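You operate a simulated robot arm through the tools that you are given. There is no shell and no other tool.

You are at the controls of a simulated robot arm. One attempt, no reset.

TASK
Brew a small coffee with the green capsule and serve it on the white saucer.
Fine: use the white cup under the spout, leave the lever locked and the drip tray pulled out. Set down upright: cup.

It is judged by the outcome, as a careful person would: the job done as asked, and still so three seconds after it is handed in. It fails if anything else is knocked over, pushed out of place, dropped, spilled or broken.

THE ROBOT
A 6-joint arm with a two-finger parallel gripper, fixed in place. Base frame: the origin is at the foot of the arm, x ahead of it, y to its left, z up; the work surface is at about z = 0. Readings come in m, degrees, newtons and seconds.
With the tool pointing down near the work surface it reaches from about 0.18 to 0.46 m from the base axis. Its first joint turns from -70.0 to 70.0 degrees. Payload 1.9 kg.
Tool frame: the origin (TCP) lies between the finger pads and is the grasp point; the fingertips stand 0.023 m ahead of it; z points along the fingers, y is the line along which they close. Largest opening 0.094 m; finger width 0.038, thickness 0.01; the body of the gripper, 0.054 by 0.096 m, starts 0.039 m behind the TCP.
Orientation is that of the tool frame in the base frame, as a unit quaternion [x, y, z, w]. With the fingers straight down and closing along the base's y, the tool's x points along the base's -x, its y along +y and its z along -z.

THE INTERFACE
- The arm moves only by the tool step_arm. Its argument "commands" is a list that holds one entry, the list of rows, each a list of 6 numbers: the shift along the tool's x, y, z in units of 30 mm (1.0 is 30 mm), then the turn, a rotation vector about the tool's x, y, z in units of 4 degrees (1.0 is 4 degrees). In form: [[[x, y, z, wx, wy, wz], ...]]. A call has 1 to 20 rows; each row shifts and turns the commanded pose from where the row before left it, along the tool's axes as they then stand. "hand" is the gripper command, from -1 (shut) to 1 (fully open), values between in proportion, set as the call begins (left out, the last holds). A call with a number of a shift or a turn outside -1 to 1 is refused whole. A row lasts 0.2 s, in which the tool goes at most 0.05 m and 8.6 degrees; a call with a longer step from one row to the next is refused whole, and so is a gripper value outside its range. A pose out of reach is approached as far as the arm can. The call stops where the force on the tool passes 90 N (or 10 N more than at its start, if that is more) or the arm is blocked; 0.2 s more then pass. Each finger travels about 0.108 m/s and halts on what it meets, pressing with about 28 N; the grip force reading is that of the motor and also rises with nothing between the fingers. The clock runs only during rows and for 0.2 s after the last one: add rows that do not move to give the fingers time. It gives the time, the measured TCP pose, the force on the tool (base axes), the opening and the grip force at its end, in the units of the frame above (readings bear some noise), with the torque about the TCP (base axes, N m) and any sound that the robot's microphone picked up.
- Cameras (640 x 400 px; columns grow to the right, rows downward): "scene" is fixed at [0.0556, 0.3093, 0.4336]; the picture's right is [-0.78, -0.63, 0.00], its down [-0.30, 0.37, -0.88] and it looks along [0.55, -0.68, -0.48] (base axes); focal length 214 px, centre (320, 200). "wrist" rides on the gripper at [0.086, 0.016, -0.075] in the tool frame; the picture's right is [-0.18, 0.98, 0.00], its down [-0.58, -0.11, -0.81] and it looks along [-0.79, -0.15, 0.59] (tool axes); focal length 243 px, centre (320, 200). There is no depth. A picture from a camera that has moved, and an enlarged one, comes with that camera's place and axes in the base frame and with its lens.
- camera(camera): a new picture of that camera. It takes no simulated time.
- zoom(camera, box): a new picture of the part [left, top, right, bottom] of that camera's present view, enlarged. It takes no simulated time.
- hand_in(): hands the job in; it is judged then, once.

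Nothing tells you positions but the pictures and the camera data. Unless the task says otherwise, let go and move clear before handing in.

The tools are called after "Call:" as name(argument=value, ...) on one line, values as JSON. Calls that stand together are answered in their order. step_arm: Moves the arm, as the interface text tells. Its arguments: {"type":"object","properties":{"commands":{"type":"array","items":{"type":"array","items":{"type":"array","items":{"type":"number"}}}},"hand":{"type":"number"}},"required":["commands"]} The other tools are called the same way: camera (camera) takes a picture; zoom (camera, box) takes an enlarged picture of a part of a camera's view; hand_in () hands the job in.

At the start:

```text
t: 0.0
eef_pos: [0.218, -0.0562, 0.4507]
orientation: [0.0, 1.0, -0.001, 0.0]
contact_force: [0.5, 0.2, 1.0]
torque: [0.06, 0.0, 0.01]
width: 0.0938
grip_force: 0.1
```

scene: 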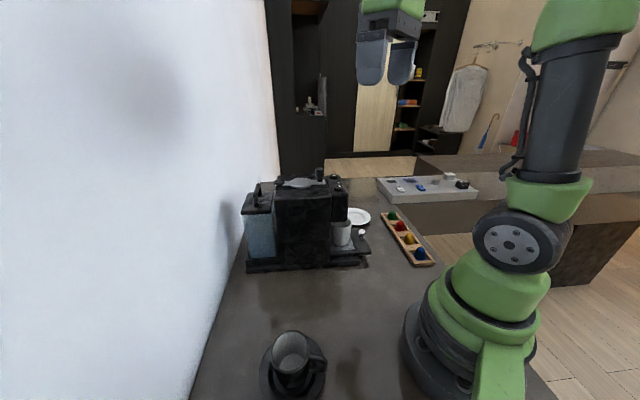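
wrist: 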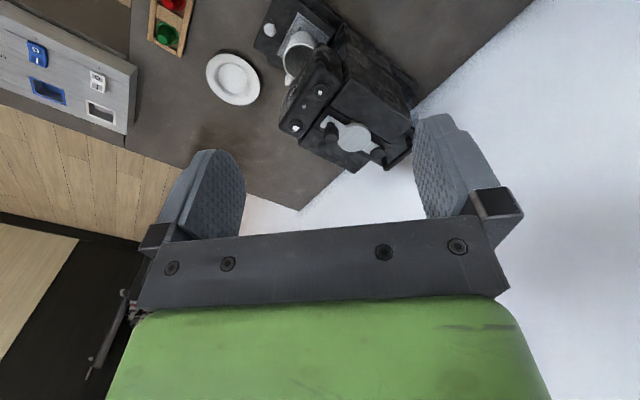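

I see a coffee machine, a rack of coloured capsules, a white saucer, a white cup on the machine's drip tray, a dark cup in the foreground, and a control panel with switches. I'll look closer at each before moving.

Call:
zoom(camera="scene", box=[230, 160, 390, 280])

Call:
zoom(camera="scene", box=[340, 160, 500, 280])

Call:
zoom(camera="wrist", box=[240, 0, 440, 180])

Call:
zoom(camera="wrist", box=[0, 0, 280, 160])

```text
3.33 times, centred on (310, 220) of scene
camera zoom: at [0.0556, 0.3093, 0.4336], right [-0.78, -0.63, 0.0], down [-0.3, 0.37, -0.88], along [0.55, -0.68, -0.48], focal length 715 px, centre (353, 133)
```

zoom: 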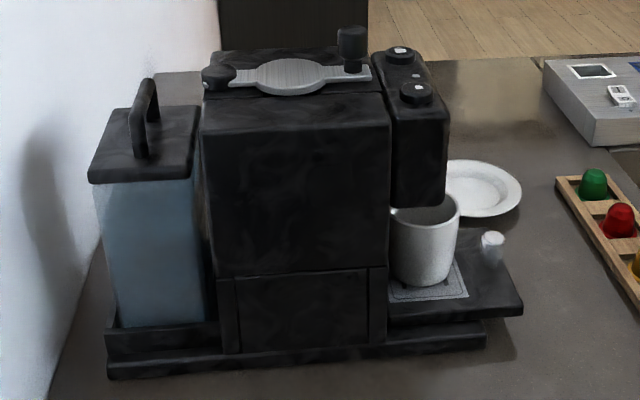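

```text
3.33 times, centred on (420, 220) of scene
camera zoom: at [0.0556, 0.3093, 0.4336], right [-0.78, -0.63, 0.0], down [-0.3, 0.37, -0.88], along [0.55, -0.68, -0.48], focal length 715 px, centre (-13, 133)
```

zoom: 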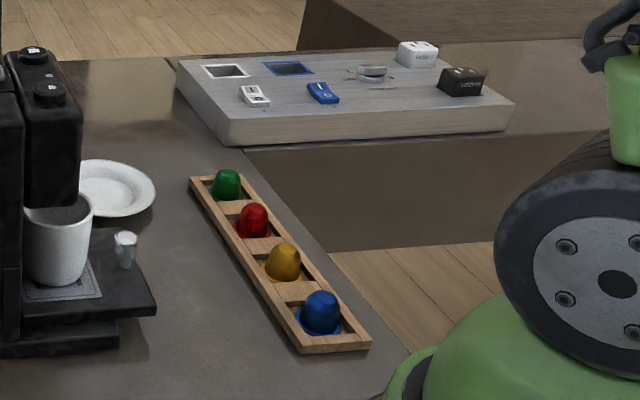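

```text
2.22 times, centred on (340, 90) of wrist
camera zoom: at [0.1319, -0.0386, 0.5262], right [0.18, 0.98, 0.0], down [0.58, -0.11, 0.81], along [0.79, -0.15, -0.59], focal length 539 px, centre (276, 444)
```

zoom: 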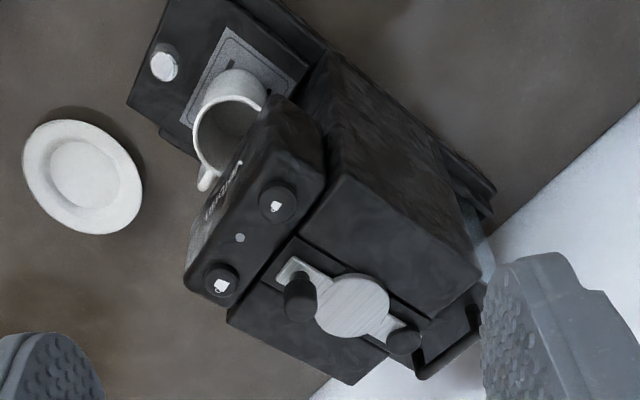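

```text
2.29 times, centred on (140, 80) of wrist
camera zoom: at [0.1319, -0.0386, 0.5262], right [0.18, 0.98, 0.0], down [0.58, -0.11, 0.81], along [0.79, -0.15, -0.59], focal length 555 px, centre (731, 474)
```

zoom: 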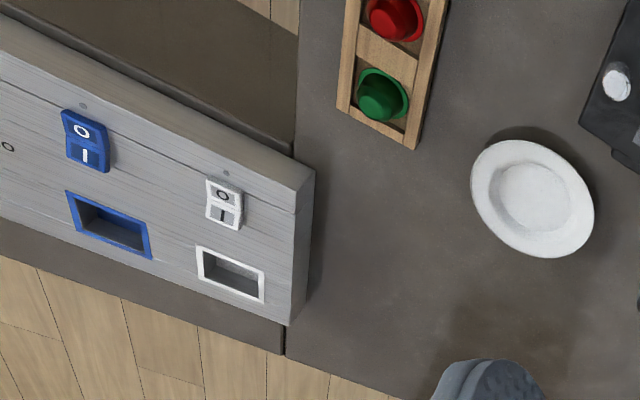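

The machine seems to have two top buttons with cup icons, a silver lever on top, a water tank at the back and a drip tray with a small white knob. I'll zoom in further on these details.

Call:
zoom(camera="wrist", box=[270, 60, 350, 140])

Call:
zoom(camera="wrist", box=[310, 100, 420, 180])

Call:
zoom(camera="scene", box=[270, 165, 350, 205])

Call:
zoom(camera="scene", box=[370, 165, 490, 215])

Call:
zoom(camera="wrist", box=[240, 0, 340, 80])

Call:
zoom(camera="scene", box=[230, 300, 390, 400])

```text
5.00 times, centred on (310, 100) of wrist
camera zoom: at [0.1319, -0.0386, 0.5262], right [0.18, 0.98, 0.0], down [0.58, -0.11, 0.81], along [0.79, -0.15, -0.59], focal length 1213 px, centre (370, 700)
```

zoom: 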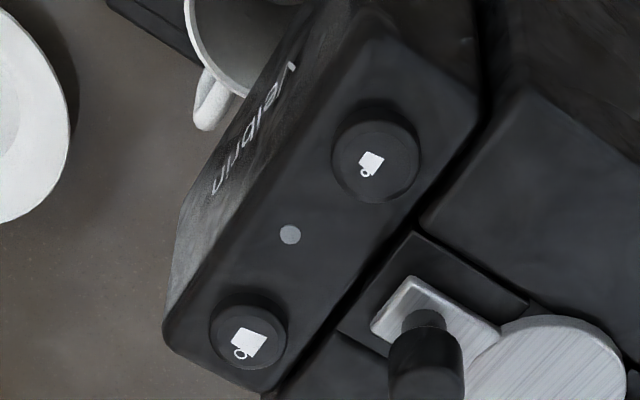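

```text
5.00 times, centred on (365, 140) of wrist
camera zoom: at [0.1319, -0.0386, 0.5262], right [0.18, 0.98, 0.0], down [0.58, -0.11, 0.81], along [0.79, -0.15, -0.59], focal length 1213 px, centre (95, 500)
```

zoom: 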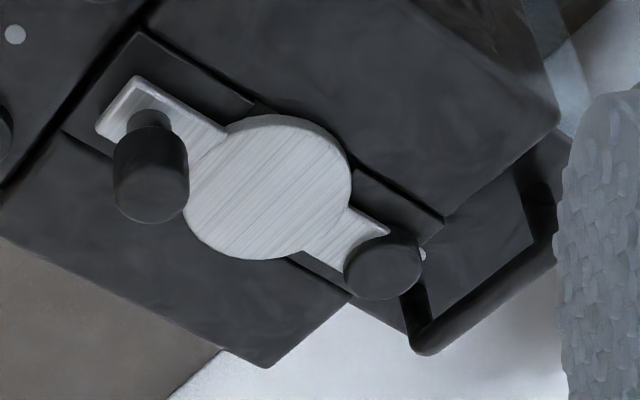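

```text
8.00 times, centred on (310, 185) of scene
camera zoom: at [0.0556, 0.3093, 0.4336], right [-0.78, -0.63, 0.0], down [-0.3, 0.37, -0.88], along [0.55, -0.68, -0.48], focal length 1716 px, centre (400, 320)
```

zoom: 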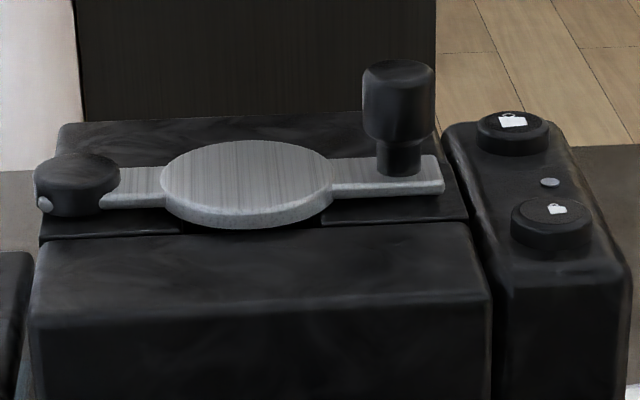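

```text
5.33 times, centred on (430, 190) of scene
camera zoom: at [0.0556, 0.3093, 0.4336], right [-0.78, -0.63, 0.0], down [-0.3, 0.37, -0.88], along [0.55, -0.68, -0.48], focal length 1144 px, centre (-267, 253)
```

zoom: 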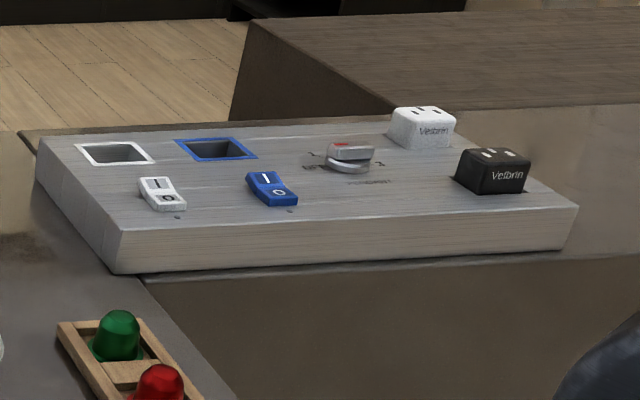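

```text
5.00 times, centred on (290, 40) of wrist
camera zoom: at [0.1319, -0.0386, 0.5262], right [0.18, 0.98, 0.0], down [0.58, -0.11, 0.81], along [0.79, -0.15, -0.59], focal length 1213 px, centre (470, 1000)
```

zoom: 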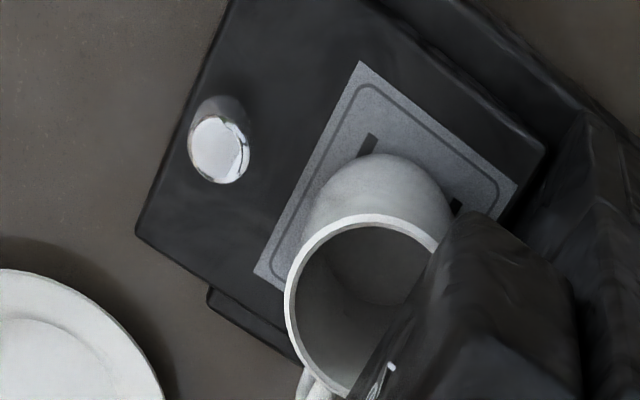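

```text
4.00 times, centred on (310, 350) of scene
camera zoom: at [0.0556, 0.3093, 0.4336], right [-0.78, -0.63, 0.0], down [-0.3, 0.37, -0.88], along [0.55, -0.68, -0.48], focal length 858 px, centre (360, -400)
```

zoom: 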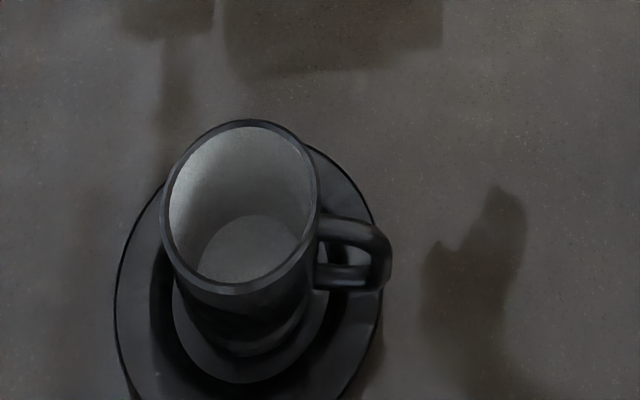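

I place the machine at 45° with its front facing (-x,-y). The two buttons are near (0.306,-0.071) and (0.355,-0.120) at z≈0.217, the lever knob near (0.36,-0.066,0.25), the saucer near (0.357,-0.277) and the green capsule near (0.254,-0.335). The icon at A looks smaller, so that should be the small coffee. I'll move to look at the machine from its front.

Call:
step_arm(commands=[[[-0.147, -0.893, 0.867, 0, 0, 0], [-0.147, -0.893, 0.867, 0, 0, 0], [-0.147, -0.893, 0.867, 0, 0, 0], [-0.147, -0.893, 0.867, 0, 0, 0], [-0.147, -0.893, 0.867, 0, 0, 0], [0, 0, 0, 0, 0, -0.94], [0, 0, 0, 0, 0, -0.94], [0, 0, 0, 0, 0, -0.94], [0, 0, 0, 0, 0, -0.94], [0, 0, 0, 0, 0, -0.94], [0, 0, 0, 0, 0, -0.94], [0, 0, 0, 0, 0, -0.94], [0, 0, 0, 0, 0, -0.94], [0, 0, 0, 0, 0, -0.94], [0, 0, 0, 0, 0, -0.94], [0, 0, 0, 0, 0, -0.94], [0, 0, 0, 0, 0, -0.94]]])

Call:
camera(camera="wrist")

Call:
camera(camera="scene")

```text
t: 3.6
eef_pos: [0.2412, -0.1896, 0.3217]
orientation: [-0.384, 0.923, -0.001, 0.0]
contact_force: [0.5, 0.3, -0.3]
torque: [0.01, -0.03, 0.03]
width: 0.0941
grip_force: 0.0
```

```text
taken
camera wrist: at [0.1682, -0.239, 0.3966], right [-0.57, 0.82, 0.0], down [0.49, 0.34, 0.81], along [0.66, 0.46, -0.59], focal length 243 px, centre (320, 200)
```

wrist: 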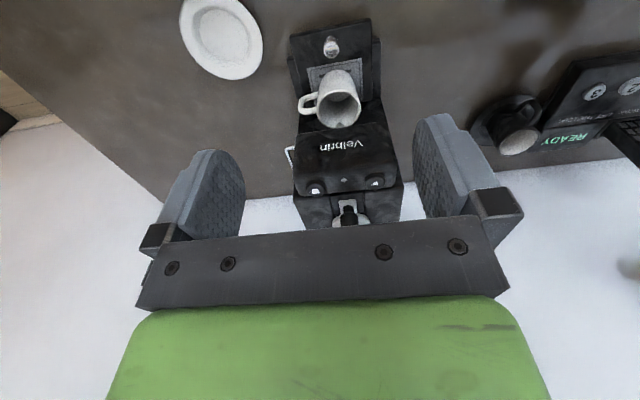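

```text
taken
```

scene: 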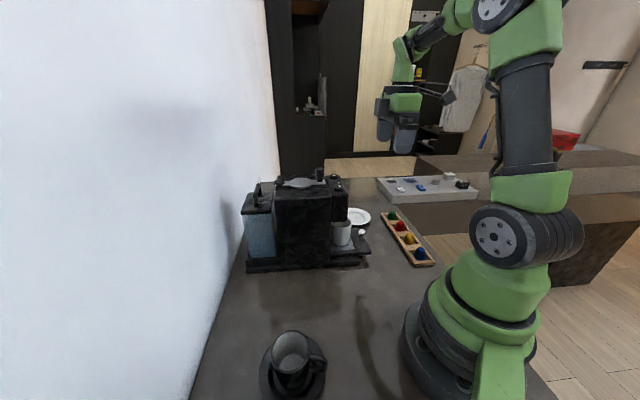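

There's another device on the right of the wrist view with a green "READY" display and numbered buttons. I'll zoom into that and the machine's front.

Call:
zoom(camera="wrist", box=[460, 40, 640, 180])

Call:
zoom(camera="wrist", box=[280, 10, 400, 110])

Call:
zoom(camera="wrist", box=[280, 100, 420, 235])

```text
2.86 times, centred on (550, 110) of wrist
camera zoom: at [0.1682, -0.239, 0.3966], right [-0.57, 0.82, 0.0], down [0.49, 0.34, 0.81], along [0.66, 0.46, -0.59], focal length 693 px, centre (-337, 457)
```

zoom: 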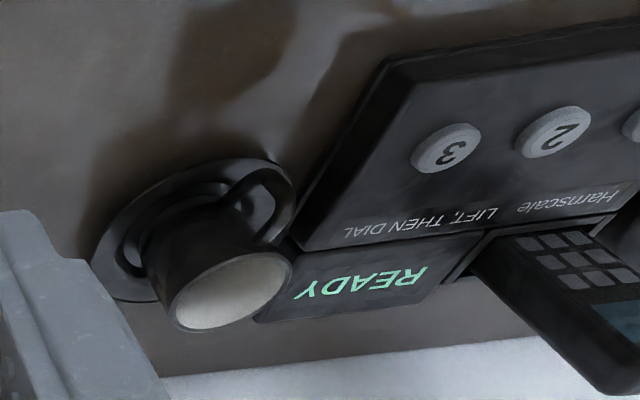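

```text
4.00 times, centred on (340, 60) of wrist
camera zoom: at [0.1682, -0.239, 0.3966], right [-0.57, 0.82, 0.0], down [0.49, 0.34, 0.81], along [0.66, 0.46, -0.59], focal length 970 px, centre (240, 760)
```

zoom: 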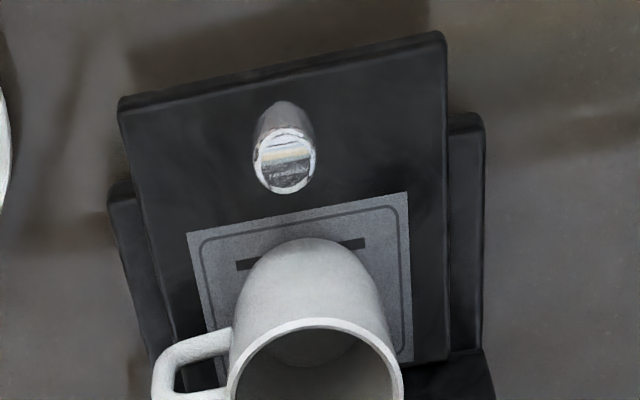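

```text
2.96 times, centred on (350, 168) of wrist
camera zoom: at [0.1682, -0.239, 0.3966], right [-0.57, 0.82, 0.0], down [0.49, 0.34, 0.81], along [0.66, 0.46, -0.59], focal length 719 px, centre (231, 296)
```

zoom: 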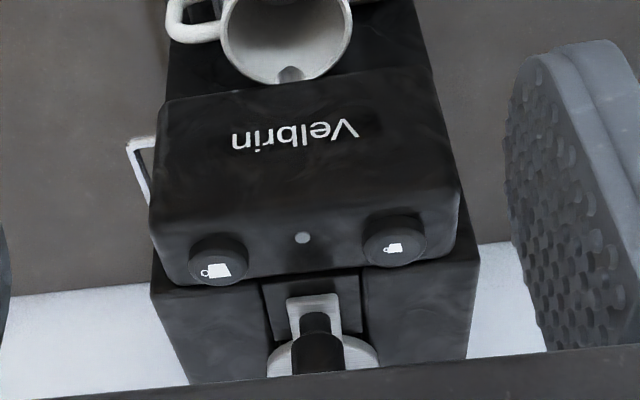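

The phone there is only clutter. The button nearer +y has the smaller cup icon, so that's the small coffee. Next I need to know whether the drip tray is currently in or out, so I'm zooming in on the tray.

Call:
zoom(camera="wrist", box=[300, 60, 400, 125])

Call:
zoom(camera="scene", box=[310, 205, 380, 275])

Call:
zoom(camera="scene", box=[240, 225, 320, 275])

```text
6.15 times, centred on (350, 92) of wrist
camera zoom: at [0.1682, -0.239, 0.3966], right [-0.57, 0.82, 0.0], down [0.49, 0.34, 0.81], along [0.66, 0.46, -0.59], focal length 1493 px, centre (135, 862)
```

zoom: 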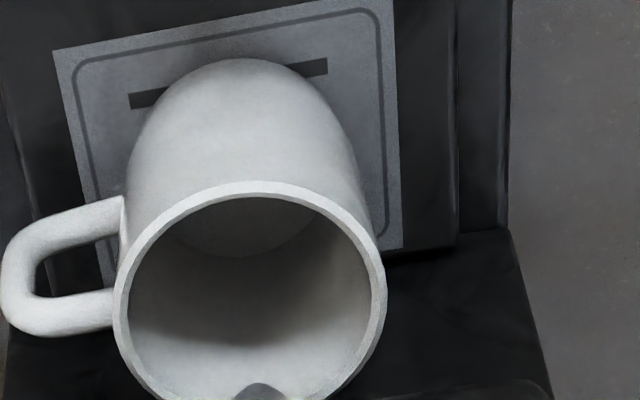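

```text
5.71 times, centred on (345, 240) of scene
camera zoom: at [0.0556, 0.3093, 0.4336], right [-0.78, -0.63, 0.0], down [-0.3, 0.37, -0.88], along [0.55, -0.68, -0.48], focal length 1226 px, centre (177, -29)
```

zoom: 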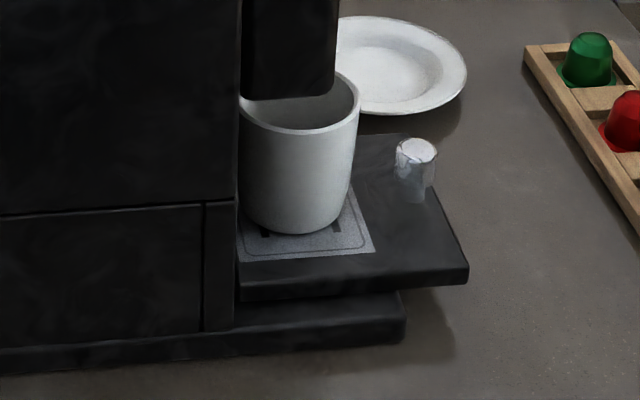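

```text
8.00 times, centred on (280, 250) of scene
camera zoom: at [0.0556, 0.3093, 0.4336], right [-0.78, -0.63, 0.0], down [-0.3, 0.37, -0.88], along [0.55, -0.68, -0.48], focal length 1716 px, centre (640, -200)
```

zoom: 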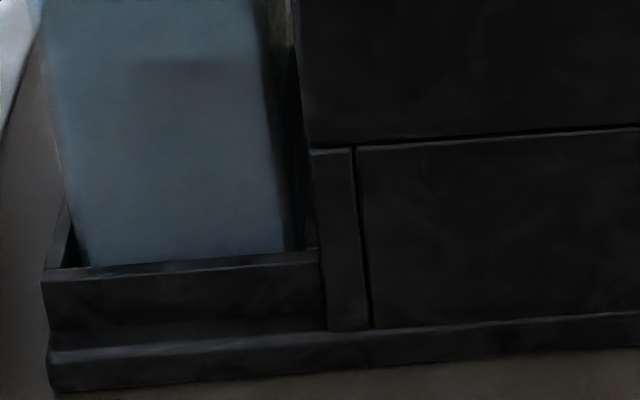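

The tray sticks out past the base by about 3 cm, with roughly 1 cm between it and the column, but I'm not sure of that. I'll lower the camera in front of the machine to see the spout, the cup and the tray slot.

Call:
step_arm(commands=[[[0, 0, 0.95, 0, 0, 0], [0, 0, 0.95, 0, 0, 0], [0, 0, 0.95, 0, 0, 0], [0, 0, 0.95, 0, 0, 0], [0, 0, 0.95, 0, 0, 0], [0, 0, 0.95, 0, 0, 0]]])

Call:
camera(camera="wrist")

Call:
zoom(camera="wrist", box=[250, 20, 420, 200])

```text
t: 5.0
eef_pos: [0.2428, -0.1913, 0.1494]
orientation: [-0.383, 0.924, 0.0, 0.0]
contact_force: [-0.1, -0.5, -0.7]
torque: [-0.03, 0.01, 0.02]
width: 0.0941
grip_force: 0.1
```

```text
taken
camera wrist: at [0.1683, -0.2392, 0.2246], right [-0.57, 0.82, 0.0], down [0.49, 0.34, 0.81], along [0.67, 0.46, -0.59], focal length 243 px, centre (320, 200)
```

wrist: 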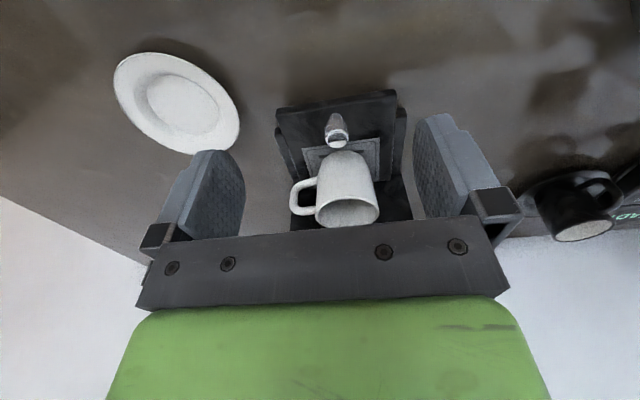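

```text
2.22 times, centred on (335, 110) of wrist
camera zoom: at [0.1683, -0.2392, 0.2246], right [-0.57, 0.82, 0.0], down [0.49, 0.34, 0.81], along [0.67, 0.46, -0.59], focal length 539 px, centre (287, 400)
```

zoom: 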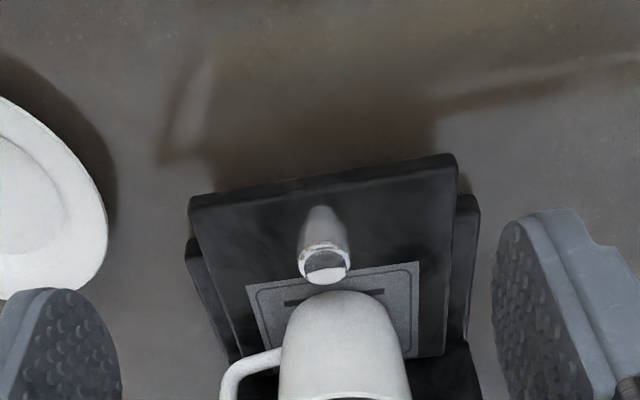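

I need a more horizontal view, so I'll tilt the tool about 30° to point the camera at the spout and tray gap while staying clear of the knob and cup.

Call:
step_arm(commands=[[[-0.5, 0.23, 0.5, 0, 0, 0], [0, 0, 0.5, 0, -0.94, 0], [0, 0, 0, 0, -0.94, 0], [0, 0, 0, 0, -0.94, 0], [0, 0, 0, 0, -0.94, 0], [0, 0, 0, 0, -0.94, 0], [0, 0, 0, 0, -0.94, 0], [0, 0, 0, 0, -0.94, 0], [0, 0, 0, 0, -0.94, 0]]])

Call:
camera(camera="wrist")

Call:
zoom(camera="wrist", box=[240, 60, 420, 235])

```text
t: 7.0
eef_pos: [0.2484, -0.1744, 0.1217]
orientation: [-0.37, 0.891, 0.099, 0.242]
contact_force: [0.4, 0.4, 0.3]
torque: [-0.02, 0.01, 0.01]
width: 0.0939
grip_force: 0.0
```

```text
taken
camera wrist: at [0.1563, -0.2419, 0.142], right [-0.58, 0.81, 0.09], down [0.14, -0.01, 0.99], along [0.8, 0.59, -0.11], focal length 243 px, centre (320, 200)
```

wrist: 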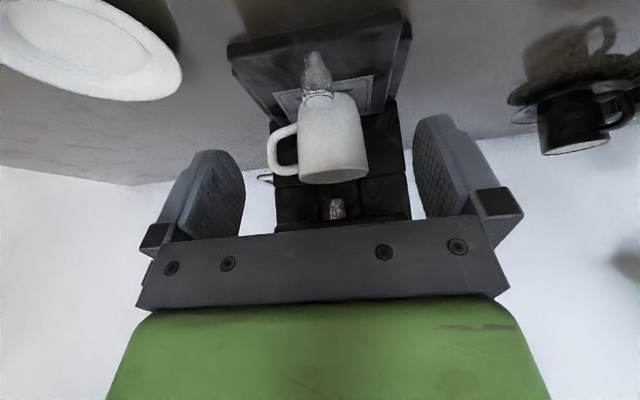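

```text
2.29 times, centred on (330, 148) of wrist
camera zoom: at [0.1563, -0.2419, 0.142], right [-0.58, 0.81, 0.09], down [0.14, -0.01, 0.99], along [0.8, 0.59, -0.11], focal length 555 px, centre (297, 320)
```

zoom: 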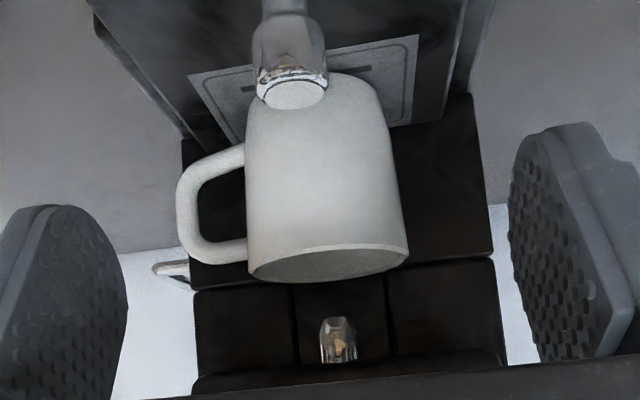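

The spout tip works out to about (0.322,-0.099,0.118) and the cup centre to (0.313,-0.107), so the white cup is already under the spout. Next I'm zooming in on where the tray meets the column.

Call:
zoom(camera="wrist", box=[350, 60, 420, 120])

Call:
zoom(camera="wrist", box=[220, 20, 340, 130])

Call:
zoom(camera="wrist", box=[240, 150, 420, 235])

Call:
camera(camera="scene")

```text
6.67 times, centred on (385, 90) of wrist
camera zoom: at [0.1563, -0.2419, 0.142], right [-0.58, 0.81, 0.09], down [0.14, -0.01, 0.99], along [0.8, 0.59, -0.11], focal length 1618 px, centre (-113, 933)
```

zoom: 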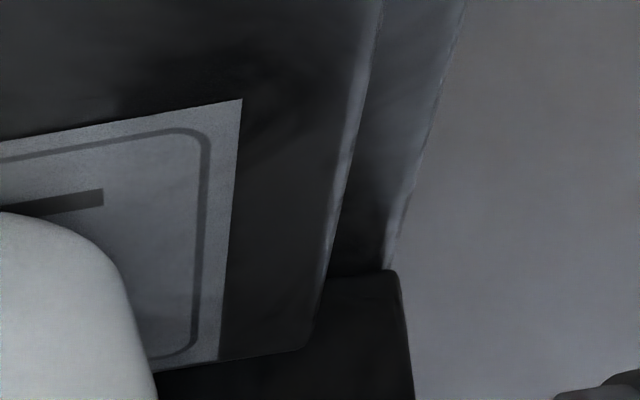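

```text
3.64 times, centred on (280, 75) of wrist
camera zoom: at [0.1563, -0.2419, 0.142], right [-0.58, 0.81, 0.09], down [0.14, -0.01, 0.99], along [0.8, 0.59, -0.11], focal length 882 px, centre (466, 654)
```

zoom: 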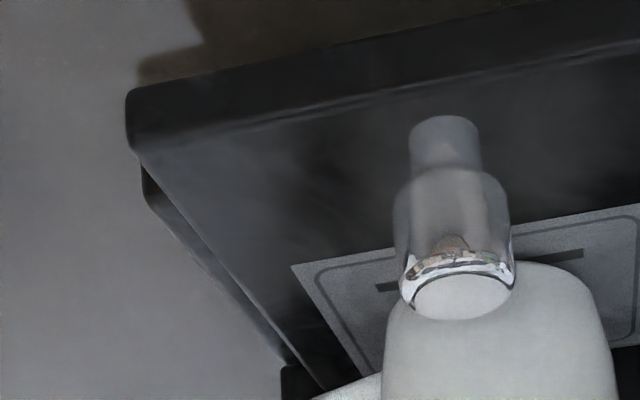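

```text
3.56 times, centred on (330, 192) of wrist
camera zoom: at [0.1563, -0.2419, 0.142], right [-0.58, 0.81, 0.09], down [0.14, -0.01, 0.99], along [0.8, 0.59, -0.11], focal length 863 px, centre (284, 227)
```

zoom: 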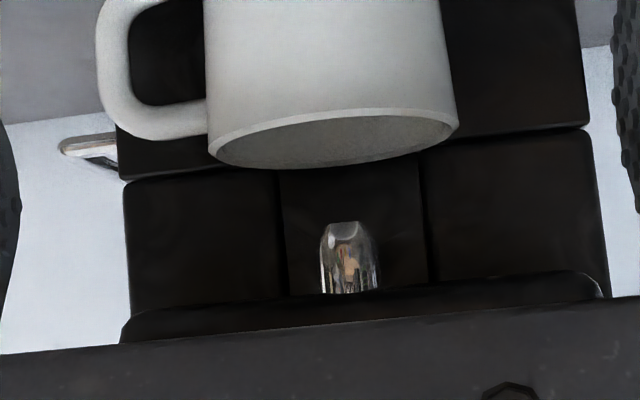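

```text
taken
```

scene: 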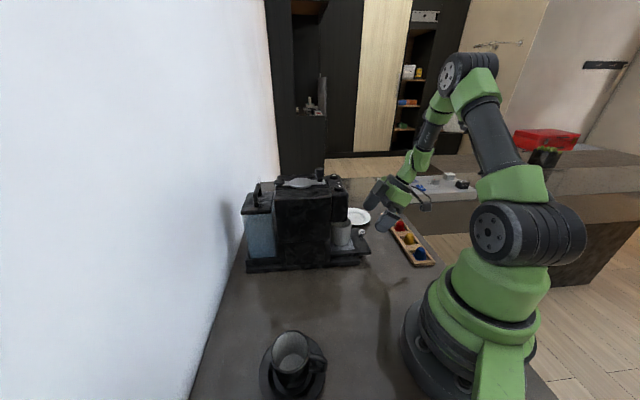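

The tray's rear edge sits within about 6 mm of the column. I can test its travel safely once the cup is off it. I'll go upright, rise, and look closely at the lever from above.

Call:
step_arm(commands=[[[0, 0, 0, 0, 0.94, 0], [0, 0, 0, 0, 0.94, 0], [0, 0, 0, 0, 0.94, 0], [0, 0, 0, 0, 0.94, 0], [0, 0, 0, 0, 0.94, 0], [0, 0, 0, 0, 0.94, 0], [0, 0, 0, 0, 0.94, 0], [0, 0, 0, 0, 0.94, 0], [0, 0, -0.93, 0, 0, 0], [0, 0, -0.93, 0, 0, 0], [0, 0, -0.93, 0, 0, 0], [0, 0, -0.93, 0, 0, 0], [0, 0, -0.93, 0, 0, 0], [0, 0, -0.93, 0, 0, 0], [0, 0, -0.93, 0, 0, 0], [0, 0, -0.93, 0, 0, 0]]])

Call:
step_arm(commands=[[[-0.87, 0, 0, 0, 0, 0], [-0.87, 0, 0, 0, 0, 0], [-0.87, 0, 0, 0, 0, 0], [-0.87, 0, 0, 0, 0, 0], [-0.87, 0, 0, 0, 0, 0], [-0.87, 0, 0, 0, 0, 0], [-0.87, 0, 0, 0, 0, 0]]])

Call:
camera(camera="wrist")

Call:
zoom(camera="wrist", box=[240, 40, 420, 240])

```text
t: 10.4
eef_pos: [0.246, -0.1745, 0.3452]
orientation: [-0.383, 0.924, 0.0, 0.001]
contact_force: [-0.3, 0.0, -0.1]
torque: [-0.03, -0.01, 0.0]
width: 0.094
grip_force: 0.0
```

```text
t: 12.0
eef_pos: [0.3755, -0.0445, 0.3449]
orientation: [-0.384, 0.923, 0.0, 0.0]
contact_force: [0.2, -0.9, -0.3]
torque: [-0.03, 0.01, 0.01]
width: 0.0943
grip_force: 0.0
```

```text
taken
camera wrist: at [0.3024, -0.093, 0.4192], right [-0.57, 0.82, 0.0], down [0.49, 0.34, 0.81], along [0.67, 0.46, -0.59], focal length 243 px, centre (320, 200)
```

wrist: 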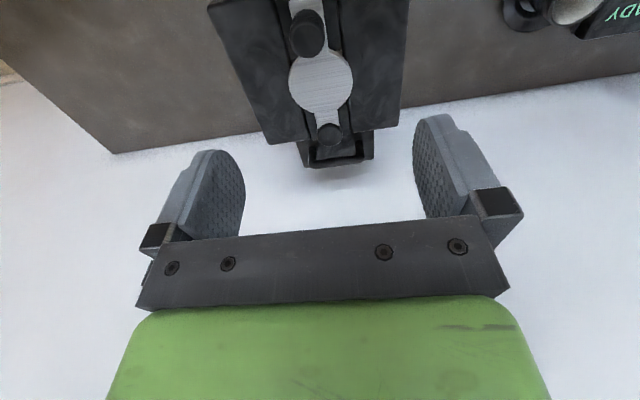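

```text
2.00 times, centred on (330, 140) of wrist
camera zoom: at [0.3024, -0.093, 0.4192], right [-0.57, 0.82, 0.0], down [0.49, 0.34, 0.81], along [0.67, 0.46, -0.59], focal length 485 px, centre (300, 320)
```

zoom: 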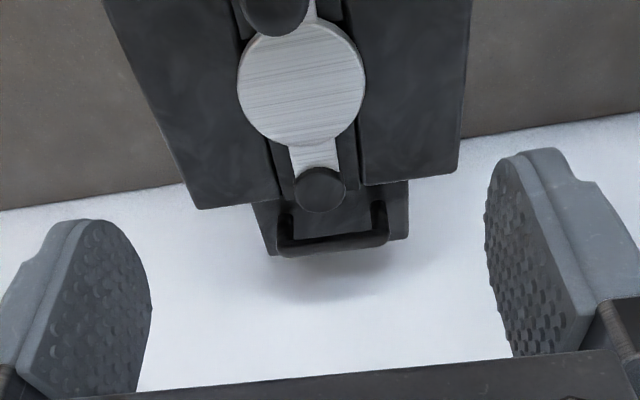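

Call:
zoom(camera="wrist", box=[270, 0, 370, 90])

Call:
zoom(camera="wrist", box=[280, 80, 390, 180])

Call:
zoom(camera="scene", box=[240, 160, 360, 240])

```text
4.44 times, centred on (320, 45) of wrist
camera zoom: at [0.3024, -0.093, 0.4192], right [-0.57, 0.82, 0.0], down [0.49, 0.34, 0.81], along [0.67, 0.46, -0.59], focal length 1078 px, centre (320, 889)
```

zoom: 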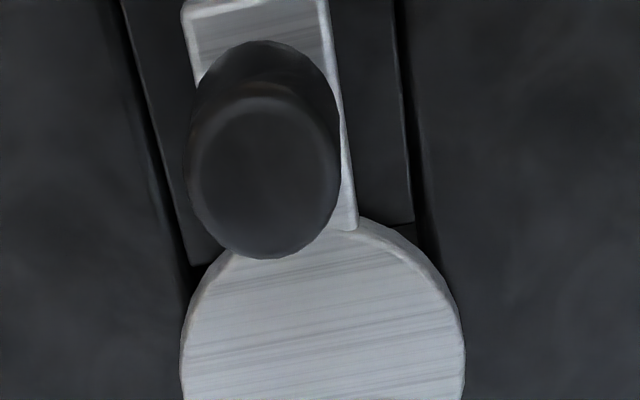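

```text
4.00 times, centred on (335, 130) of wrist
camera zoom: at [0.3024, -0.093, 0.4192], right [-0.57, 0.82, 0.0], down [0.49, 0.34, 0.81], along [0.67, 0.46, -0.59], focal length 970 px, centre (260, 480)
```

zoom: 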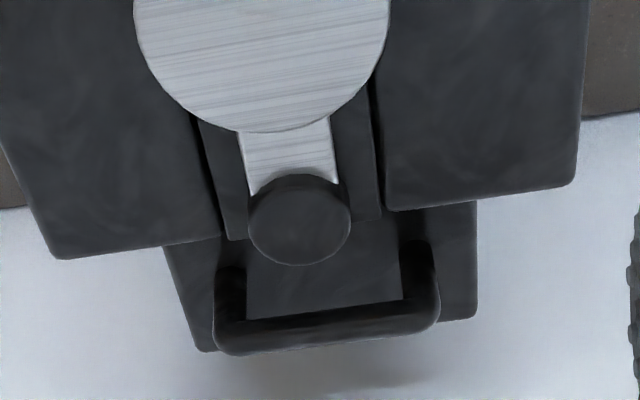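

```text
5.00 times, centred on (300, 200) of scene
camera zoom: at [0.0555, 0.3093, 0.4336], right [-0.78, -0.63, 0.0], down [-0.3, 0.37, -0.88], along [0.55, -0.68, -0.48], focal length 1072 px, centre (420, 200)
```

zoom: 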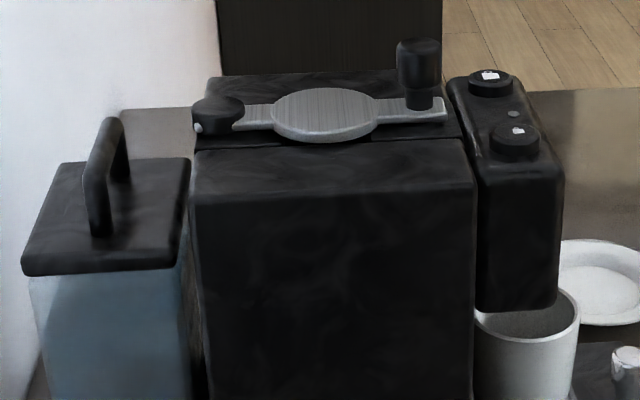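

The lever bar has a knob at its front end near (0.3595,-0.065, top z≈0.251), a disc in the middle and a drum at the rear. I'll line up over the knob with the fingers half open, then come down to grip height.

Call:
step_arm(commands=[[[0.87, -0.1, 0, 0, 0, 0], [0, 0, 0.7, 0, 0, 0], [0, 0, 0.7, 0, 0, 0], [0, 0, 0.6, 0, 0, 0], [0, 0, 0, 0, 0, 0]]], hand=0.15)

Call:
camera(camera="wrist")

Call:
zoom(camera="scene", box=[260, 110, 380, 210])

```text
t: 13.2
eef_pos: [0.36, -0.0656, 0.2841]
orientation: [-0.383, 0.924, -0.001, 0.001]
contact_force: [-0.1, 0.6, -0.5]
torque: [0.03, -0.02, -0.03]
width: 0.0539
grip_force: 0.1
```

```text
taken
camera wrist: at [0.2867, -0.1152, 0.3582], right [-0.57, 0.82, 0.0], down [0.49, 0.34, 0.81], along [0.67, 0.46, -0.59], focal length 243 px, centre (320, 200)
```

wrist: 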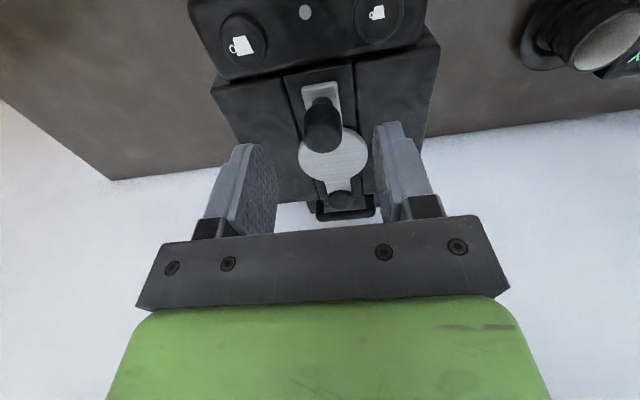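

```text
4.00 times, centred on (320, 160) of scene
camera zoom: at [0.0556, 0.3093, 0.4336], right [-0.78, -0.63, 0.0], down [-0.3, 0.37, -0.88], along [0.55, -0.68, -0.48], focal length 858 px, centre (320, 360)
```

zoom: 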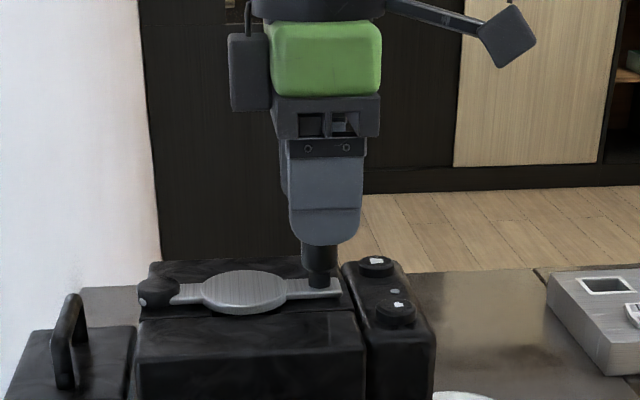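

The fingers straddle the knob. I'll descend 3 cm, then close.

Call:
step_arm(commands=[[[0, 0, 0.5, 0, 0, 0], [0, 0, 0.53, 0, 0, 0], [0, 0, 0, 0, 0, 0]]])

Call:
step_arm(commands=[[[0, 0, 0, 0, 0, 0], [0, 0, 0, 0, 0, 0], [0, 0, 0, 0, 0, 0]]], hand=-1)

Call:
zoom(camera="scene", box=[260, 130, 380, 210])

Call:
camera(camera="wrist")

```text
t: 14.0
eef_pos: [0.3594, -0.0655, 0.2539]
orientation: [-0.384, 0.923, -0.001, 0.0]
contact_force: [0.5, 0.6, -0.5]
torque: [0.02, 0.04, -0.02]
width: 0.0547
grip_force: 0.1
```

```text
t: 14.8
eef_pos: [0.3595, -0.0659, 0.253]
orientation: [-0.384, 0.923, -0.001, 0.0]
contact_force: [0.3, -1.2, -3.6]
torque: [0.07, -0.11, -0.13]
width: 0.0213
grip_force: 45.6
```

```text
5.00 times, centred on (320, 170) of scene
camera zoom: at [0.0556, 0.3093, 0.4336], right [-0.78, -0.63, 0.0], down [-0.3, 0.37, -0.88], along [0.55, -0.68, -0.48], focal length 1072 px, centre (320, 350)
```

zoom: 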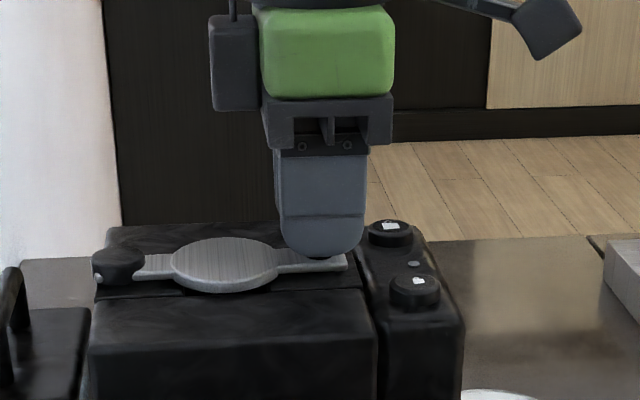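

```text
taken
camera wrist: at [0.2863, -0.1149, 0.3272], right [-0.57, 0.82, 0.0], down [0.49, 0.34, 0.81], along [0.67, 0.46, -0.59], focal length 243 px, centre (320, 200)
```

wrist: 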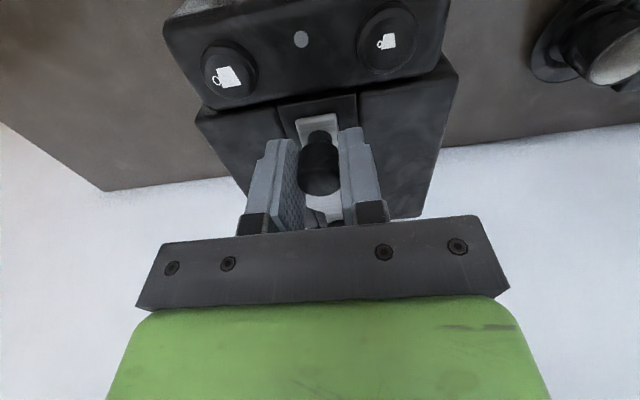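

The knob is gripped at 21 mm. Now a small lift, 3 mm at a time, watching the force to see whether the lever hinges upward.

Call:
step_arm(commands=[[[0, 0, -0.1, 0, 0, 0], [0, 0, 0, 0, 0, 0]]])

Call:
step_arm(commands=[[[0, 0, -0.1, 0, 0, 0], [0, 0, 0, 0, 0, 0]]])

Call:
zoom(camera="scene", box=[260, 130, 380, 210])

```text
t: 15.4
eef_pos: [0.3587, -0.066, 0.254]
orientation: [-0.383, 0.924, 0.0, -0.002]
contact_force: [1.0, 2.3, -34.1]
torque: [-0.06, 0.0, 0.05]
width: 0.0212
grip_force: 44.8
```

```text
t: 16.0
eef_pos: [0.3593, -0.066, 0.2586]
orientation: [-0.384, 0.923, 0.0, -0.002]
contact_force: [-3.0, -4.0, -34.0]
torque: [-0.12, 0.11, 0.03]
width: 0.0211
grip_force: 44.6
```

```text
5.00 times, centred on (320, 170) of scene
camera zoom: at [0.0556, 0.3093, 0.4336], right [-0.78, -0.63, 0.0], down [-0.3, 0.37, -0.88], along [0.55, -0.68, -0.48], focal length 1072 px, centre (320, 350)
```

zoom: 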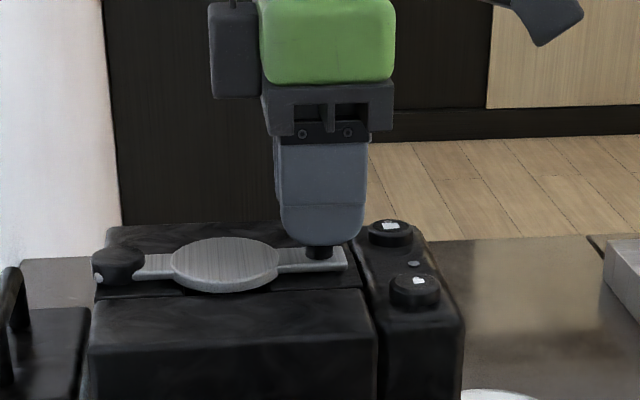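

The lever won't lift: the fingers just slid up the knob at 34 N. It probably swings horizontally, so I'll re-seat the grip and test a small sideways motion.

Call:
step_arm(commands=[[[0, 0, 0, 0, 0, 0], [0, 0, 0.2, 0, 0, 0], [0, 0, 0, 0, 0, 0]]], hand=-0.3)

Call:
step_arm(commands=[[[0, 0, 0, 0, 0, 0], [0, 0, 0, 0, 0, 0], [0, 0, 0, 0, 0, 0]]], hand=-1)

Call:
step_arm(commands=[[[0, 0.1, 0, 0, 0, 0], [0, 0, 0, 0, 0, 0]]])

```text
t: 16.8
eef_pos: [0.3591, -0.0658, 0.2532]
orientation: [-0.384, 0.923, -0.001, 0.0]
contact_force: [0.4, 0.3, -0.3]
torque: [-0.03, -0.01, 0.04]
width: 0.0331
grip_force: 0.0
```

```text
t: 17.6
eef_pos: [0.3602, -0.066, 0.2533]
orientation: [-0.383, 0.924, 0.0, 0.001]
contact_force: [-0.7, -0.8, 2.8]
torque: [0.07, -0.04, -0.03]
width: 0.0212
grip_force: 44.8
```

```text
t: 18.2
eef_pos: [0.3588, -0.0646, 0.2524]
orientation: [-0.384, 0.923, -0.004, 0.002]
contact_force: [25.6, -15.8, -10.2]
torque: [0.06, -0.45, -0.1]
width: 0.0213
grip_force: 44.9
```

Pushing toward -s is resisted with about 30 N. I'll try the other direction.

Call:
step_arm(commands=[[[0, -0.1, 0, 0, 0, 0], [0, -0.1, 0, 0, 0, 0], [0, 0, 0, 0, 0, 0]]])

Call:
zoom(camera="scene", box=[260, 130, 380, 210])

```text
t: 19.0
eef_pos: [0.3629, -0.0675, 0.254]
orientation: [-0.384, 0.923, 0.0, 0.001]
contact_force: [-2.5, 0.9, 5.3]
torque: [-0.32, 0.56, 0.27]
width: 0.0216
grip_force: 45.2
```

```text
5.00 times, centred on (320, 170) of scene
camera zoom: at [0.0555, 0.3093, 0.4336], right [-0.78, -0.63, 0.0], down [-0.3, 0.37, -0.88], along [0.55, -0.68, -0.48], focal length 1072 px, centre (320, 350)
```

zoom: 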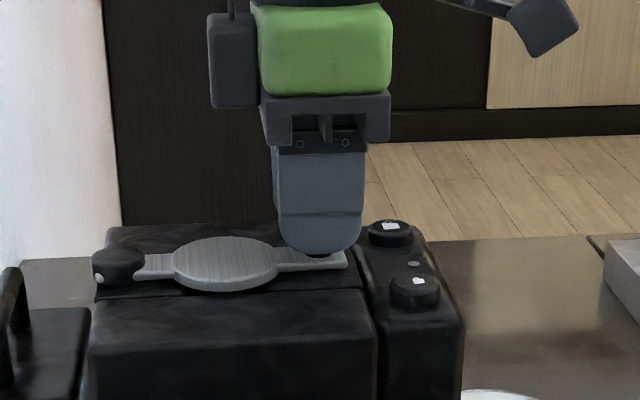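

It moves freely toward +s, so the lever swings sideways. I'll push 9 mm further and look where the pivot is.

Call:
step_arm(commands=[[[0, -0.15, 0, 0, 0, 0], [0, -0.15, 0, 0, 0, 0], [0, 0, 0, 0, 0, 0]]])

Call:
zoom(camera="scene", box=[260, 130, 380, 210])

Call:
camera(camera="wrist")

```text
t: 19.8
eef_pos: [0.3681, -0.0746, 0.2536]
orientation: [-0.384, 0.923, 0.0, 0.001]
contact_force: [2.6, 7.7, 6.5]
torque: [-0.02, 0.23, 0.15]
width: 0.0212
grip_force: 45.0
```

```text
5.00 times, centred on (320, 170) of scene
camera zoom: at [0.0555, 0.3093, 0.4336], right [-0.78, -0.63, 0.0], down [-0.3, 0.37, -0.88], along [0.55, -0.68, -0.48], focal length 1072 px, centre (320, 350)
```

zoom: 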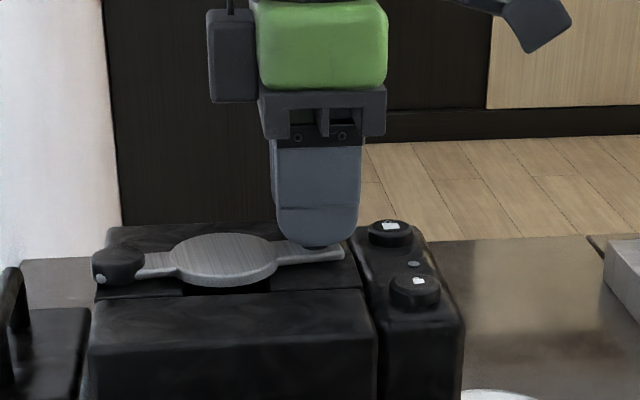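

```text
taken
camera wrist: at [0.2953, -0.1228, 0.3274], right [-0.57, 0.82, 0.0], down [0.49, 0.34, 0.81], along [0.67, 0.46, -0.59], focal length 243 px, centre (320, 200)
```

wrist: 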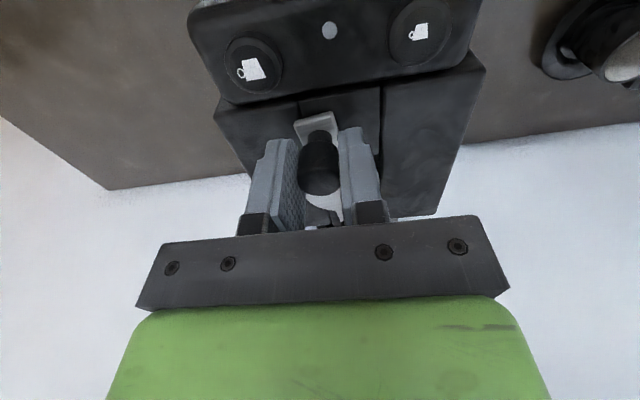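

The lever pivots at the rear drum, near (0.427,0.003), with a radius of about 96 mm, and a dark port is showing under the disc. I'll swing it along the arc, turning the tool with it.

Call:
step_arm(commands=[[[-0.025, 0, 0, 0, 0, -0.9], [0, 0, 0, 0, 0, -0.9], [-0.008, -0.224, 0, 0, 0, -1], [-0.008, -0.224, 0, 0, 0, -1], [-0.008, -0.224, 0, 0, 0, -1], [-0.008, -0.224, 0, 0, 0, -1], [-0.008, -0.224, 0, 0, 0, -1], [0, 0, 0, 0, 0, 0]]])

Call:
zoom(camera="scene", box=[260, 130, 380, 210])

Call:
camera(camera="wrist")

```text
t: 21.6
eef_pos: [0.3979, -0.0894, 0.2535]
orientation: [-0.59, 0.807, 0.0, 0.0]
contact_force: [-2.9, -9.5, -4.5]
torque: [-0.43, 0.13, 0.0]
width: 0.0213
grip_force: 45.1
```

```text
5.00 times, centred on (320, 170) of scene
camera zoom: at [0.0556, 0.3093, 0.4336], right [-0.78, -0.63, 0.0], down [-0.3, 0.37, -0.88], along [0.55, -0.68, -0.48], focal length 1072 px, centre (320, 350)
```

zoom: 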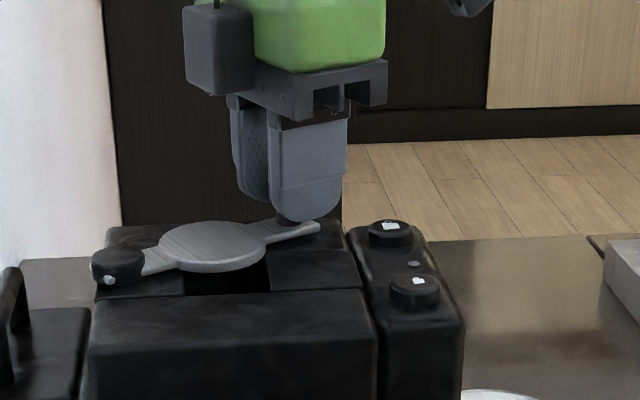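

```text
taken
camera wrist: at [0.3556, -0.1659, 0.3276], right [-0.88, 0.47, 0.0], down [0.28, 0.52, 0.81], along [0.38, 0.71, -0.59], focal length 243 px, centre (320, 200)
```

wrist: 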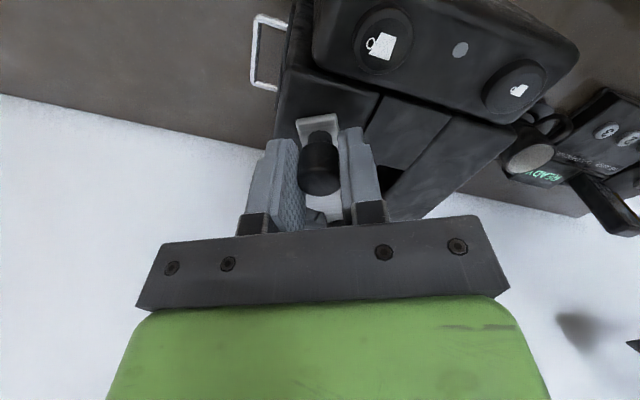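

The arc model fits. I'll continue another 32°.

Call:
step_arm(commands=[[[-0.008, -0.224, 0, 0, 0, -1], [-0.008, -0.224, 0, 0, 0, -1], [-0.008, -0.224, 0, 0, 0, -1], [-0.008, -0.224, 0, 0, 0, -1], [0, 0, 0, 0, 0, 0]]])

Call:
step_arm(commands=[[[-0.008, -0.224, 0, 0, 0, -1], [-0.008, -0.224, 0, 0, 0, -1], [-0.008, -0.224, 0, 0, 0, -1], [-0.008, -0.224, 0, 0, 0, -1], [0, 0, 0, 0, 0, 0]]])

Call:
zoom(camera="scene", box=[260, 130, 380, 210])

Call:
camera(camera="wrist")

```text
t: 22.8
eef_pos: [0.4243, -0.0933, 0.2547]
orientation: [-0.697, 0.717, 0.0, -0.001]
contact_force: [1.8, -8.9, -13.2]
torque: [-0.28, -0.08, -0.13]
width: 0.021
grip_force: 44.8
```

```text
t: 24.0
eef_pos: [0.4361, -0.0784, 0.2467]
orientation: [0.789, -0.614, 0.005, 0.002]
contact_force: [2.5, -27.0, 25.9]
torque: [-0.78, -0.14, 0.04]
width: 0.0212
grip_force: 44.7
out of reach, approached as far as the arm can: row 2, 3, 4
```

```text
5.00 times, centred on (320, 170) of scene
camera zoom: at [0.0555, 0.3093, 0.4337], right [-0.78, -0.63, 0.0], down [-0.3, 0.37, -0.88], along [0.55, -0.68, -0.48], focal length 1072 px, centre (320, 350)
```

zoom: 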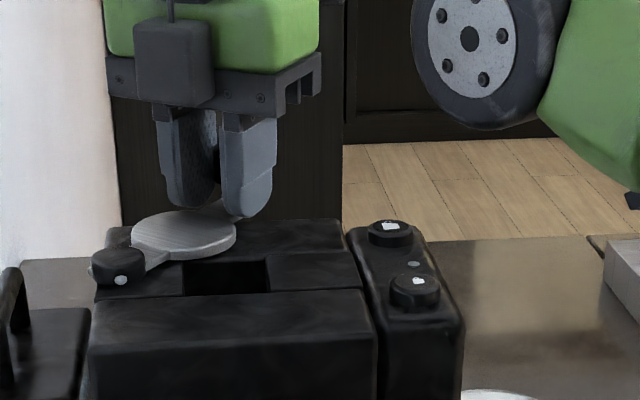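

```text
taken
camera wrist: at [0.4408, -0.1646, 0.3223], right [-1.0, -0.07, -0.01], down [-0.04, 0.6, 0.8], along [-0.05, 0.8, -0.6], focal length 243 px, centre (320, 200)
```

wrist: 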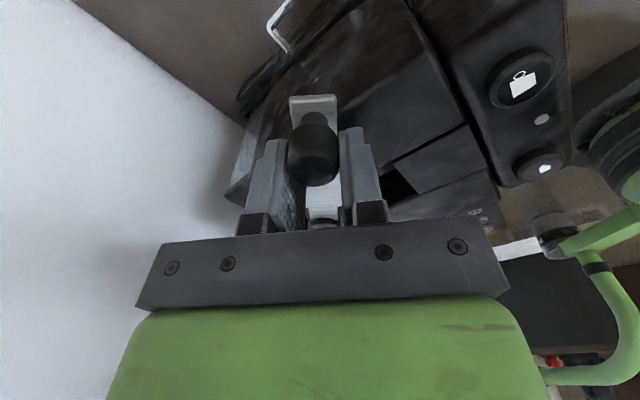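

The arm reached its limit at r≈0.44 with the lever about 50° open. I'll let go, rise, and check how far the port is uncovered.

Call:
step_arm(commands=[[[0, 0, 0, 0, 0, 0], [0, 0, 0, 0, 0, 0]]], hand=0.0)

Call:
zoom(camera="scene", box=[260, 130, 380, 210])

Call:
camera(camera="wrist")

```text
t: 24.6
eef_pos: [0.4344, -0.074, 0.2459]
orientation: [0.79, -0.613, 0.0, -0.002]
contact_force: [1.3, 9.1, 25.5]
torque: [0.47, 0.65, -0.16]
width: 0.0454
grip_force: 0.0
```

```text
5.00 times, centred on (320, 170) of scene
camera zoom: at [0.0555, 0.3093, 0.4336], right [-0.78, -0.63, 0.0], down [-0.3, 0.37, -0.88], along [0.55, -0.68, -0.48], focal length 1072 px, centre (320, 350)
```

zoom: 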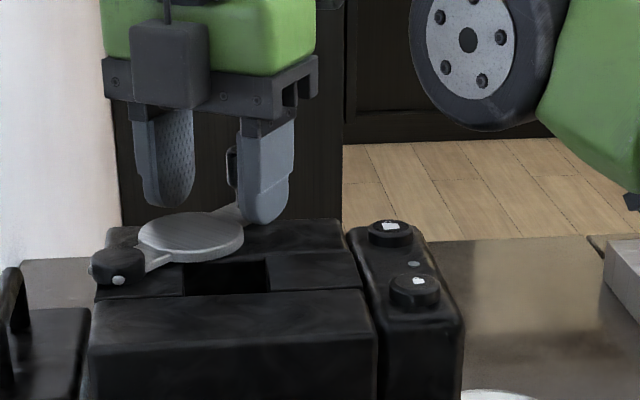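

```text
taken
camera wrist: at [0.441, -0.1622, 0.3204], right [-1.0, -0.07, 0.0], down [-0.04, 0.59, 0.81], along [-0.05, 0.81, -0.59], focal length 243 px, centre (320, 200)
```

wrist: 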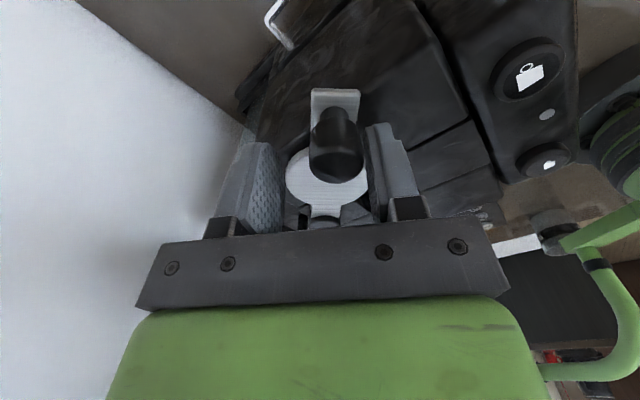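

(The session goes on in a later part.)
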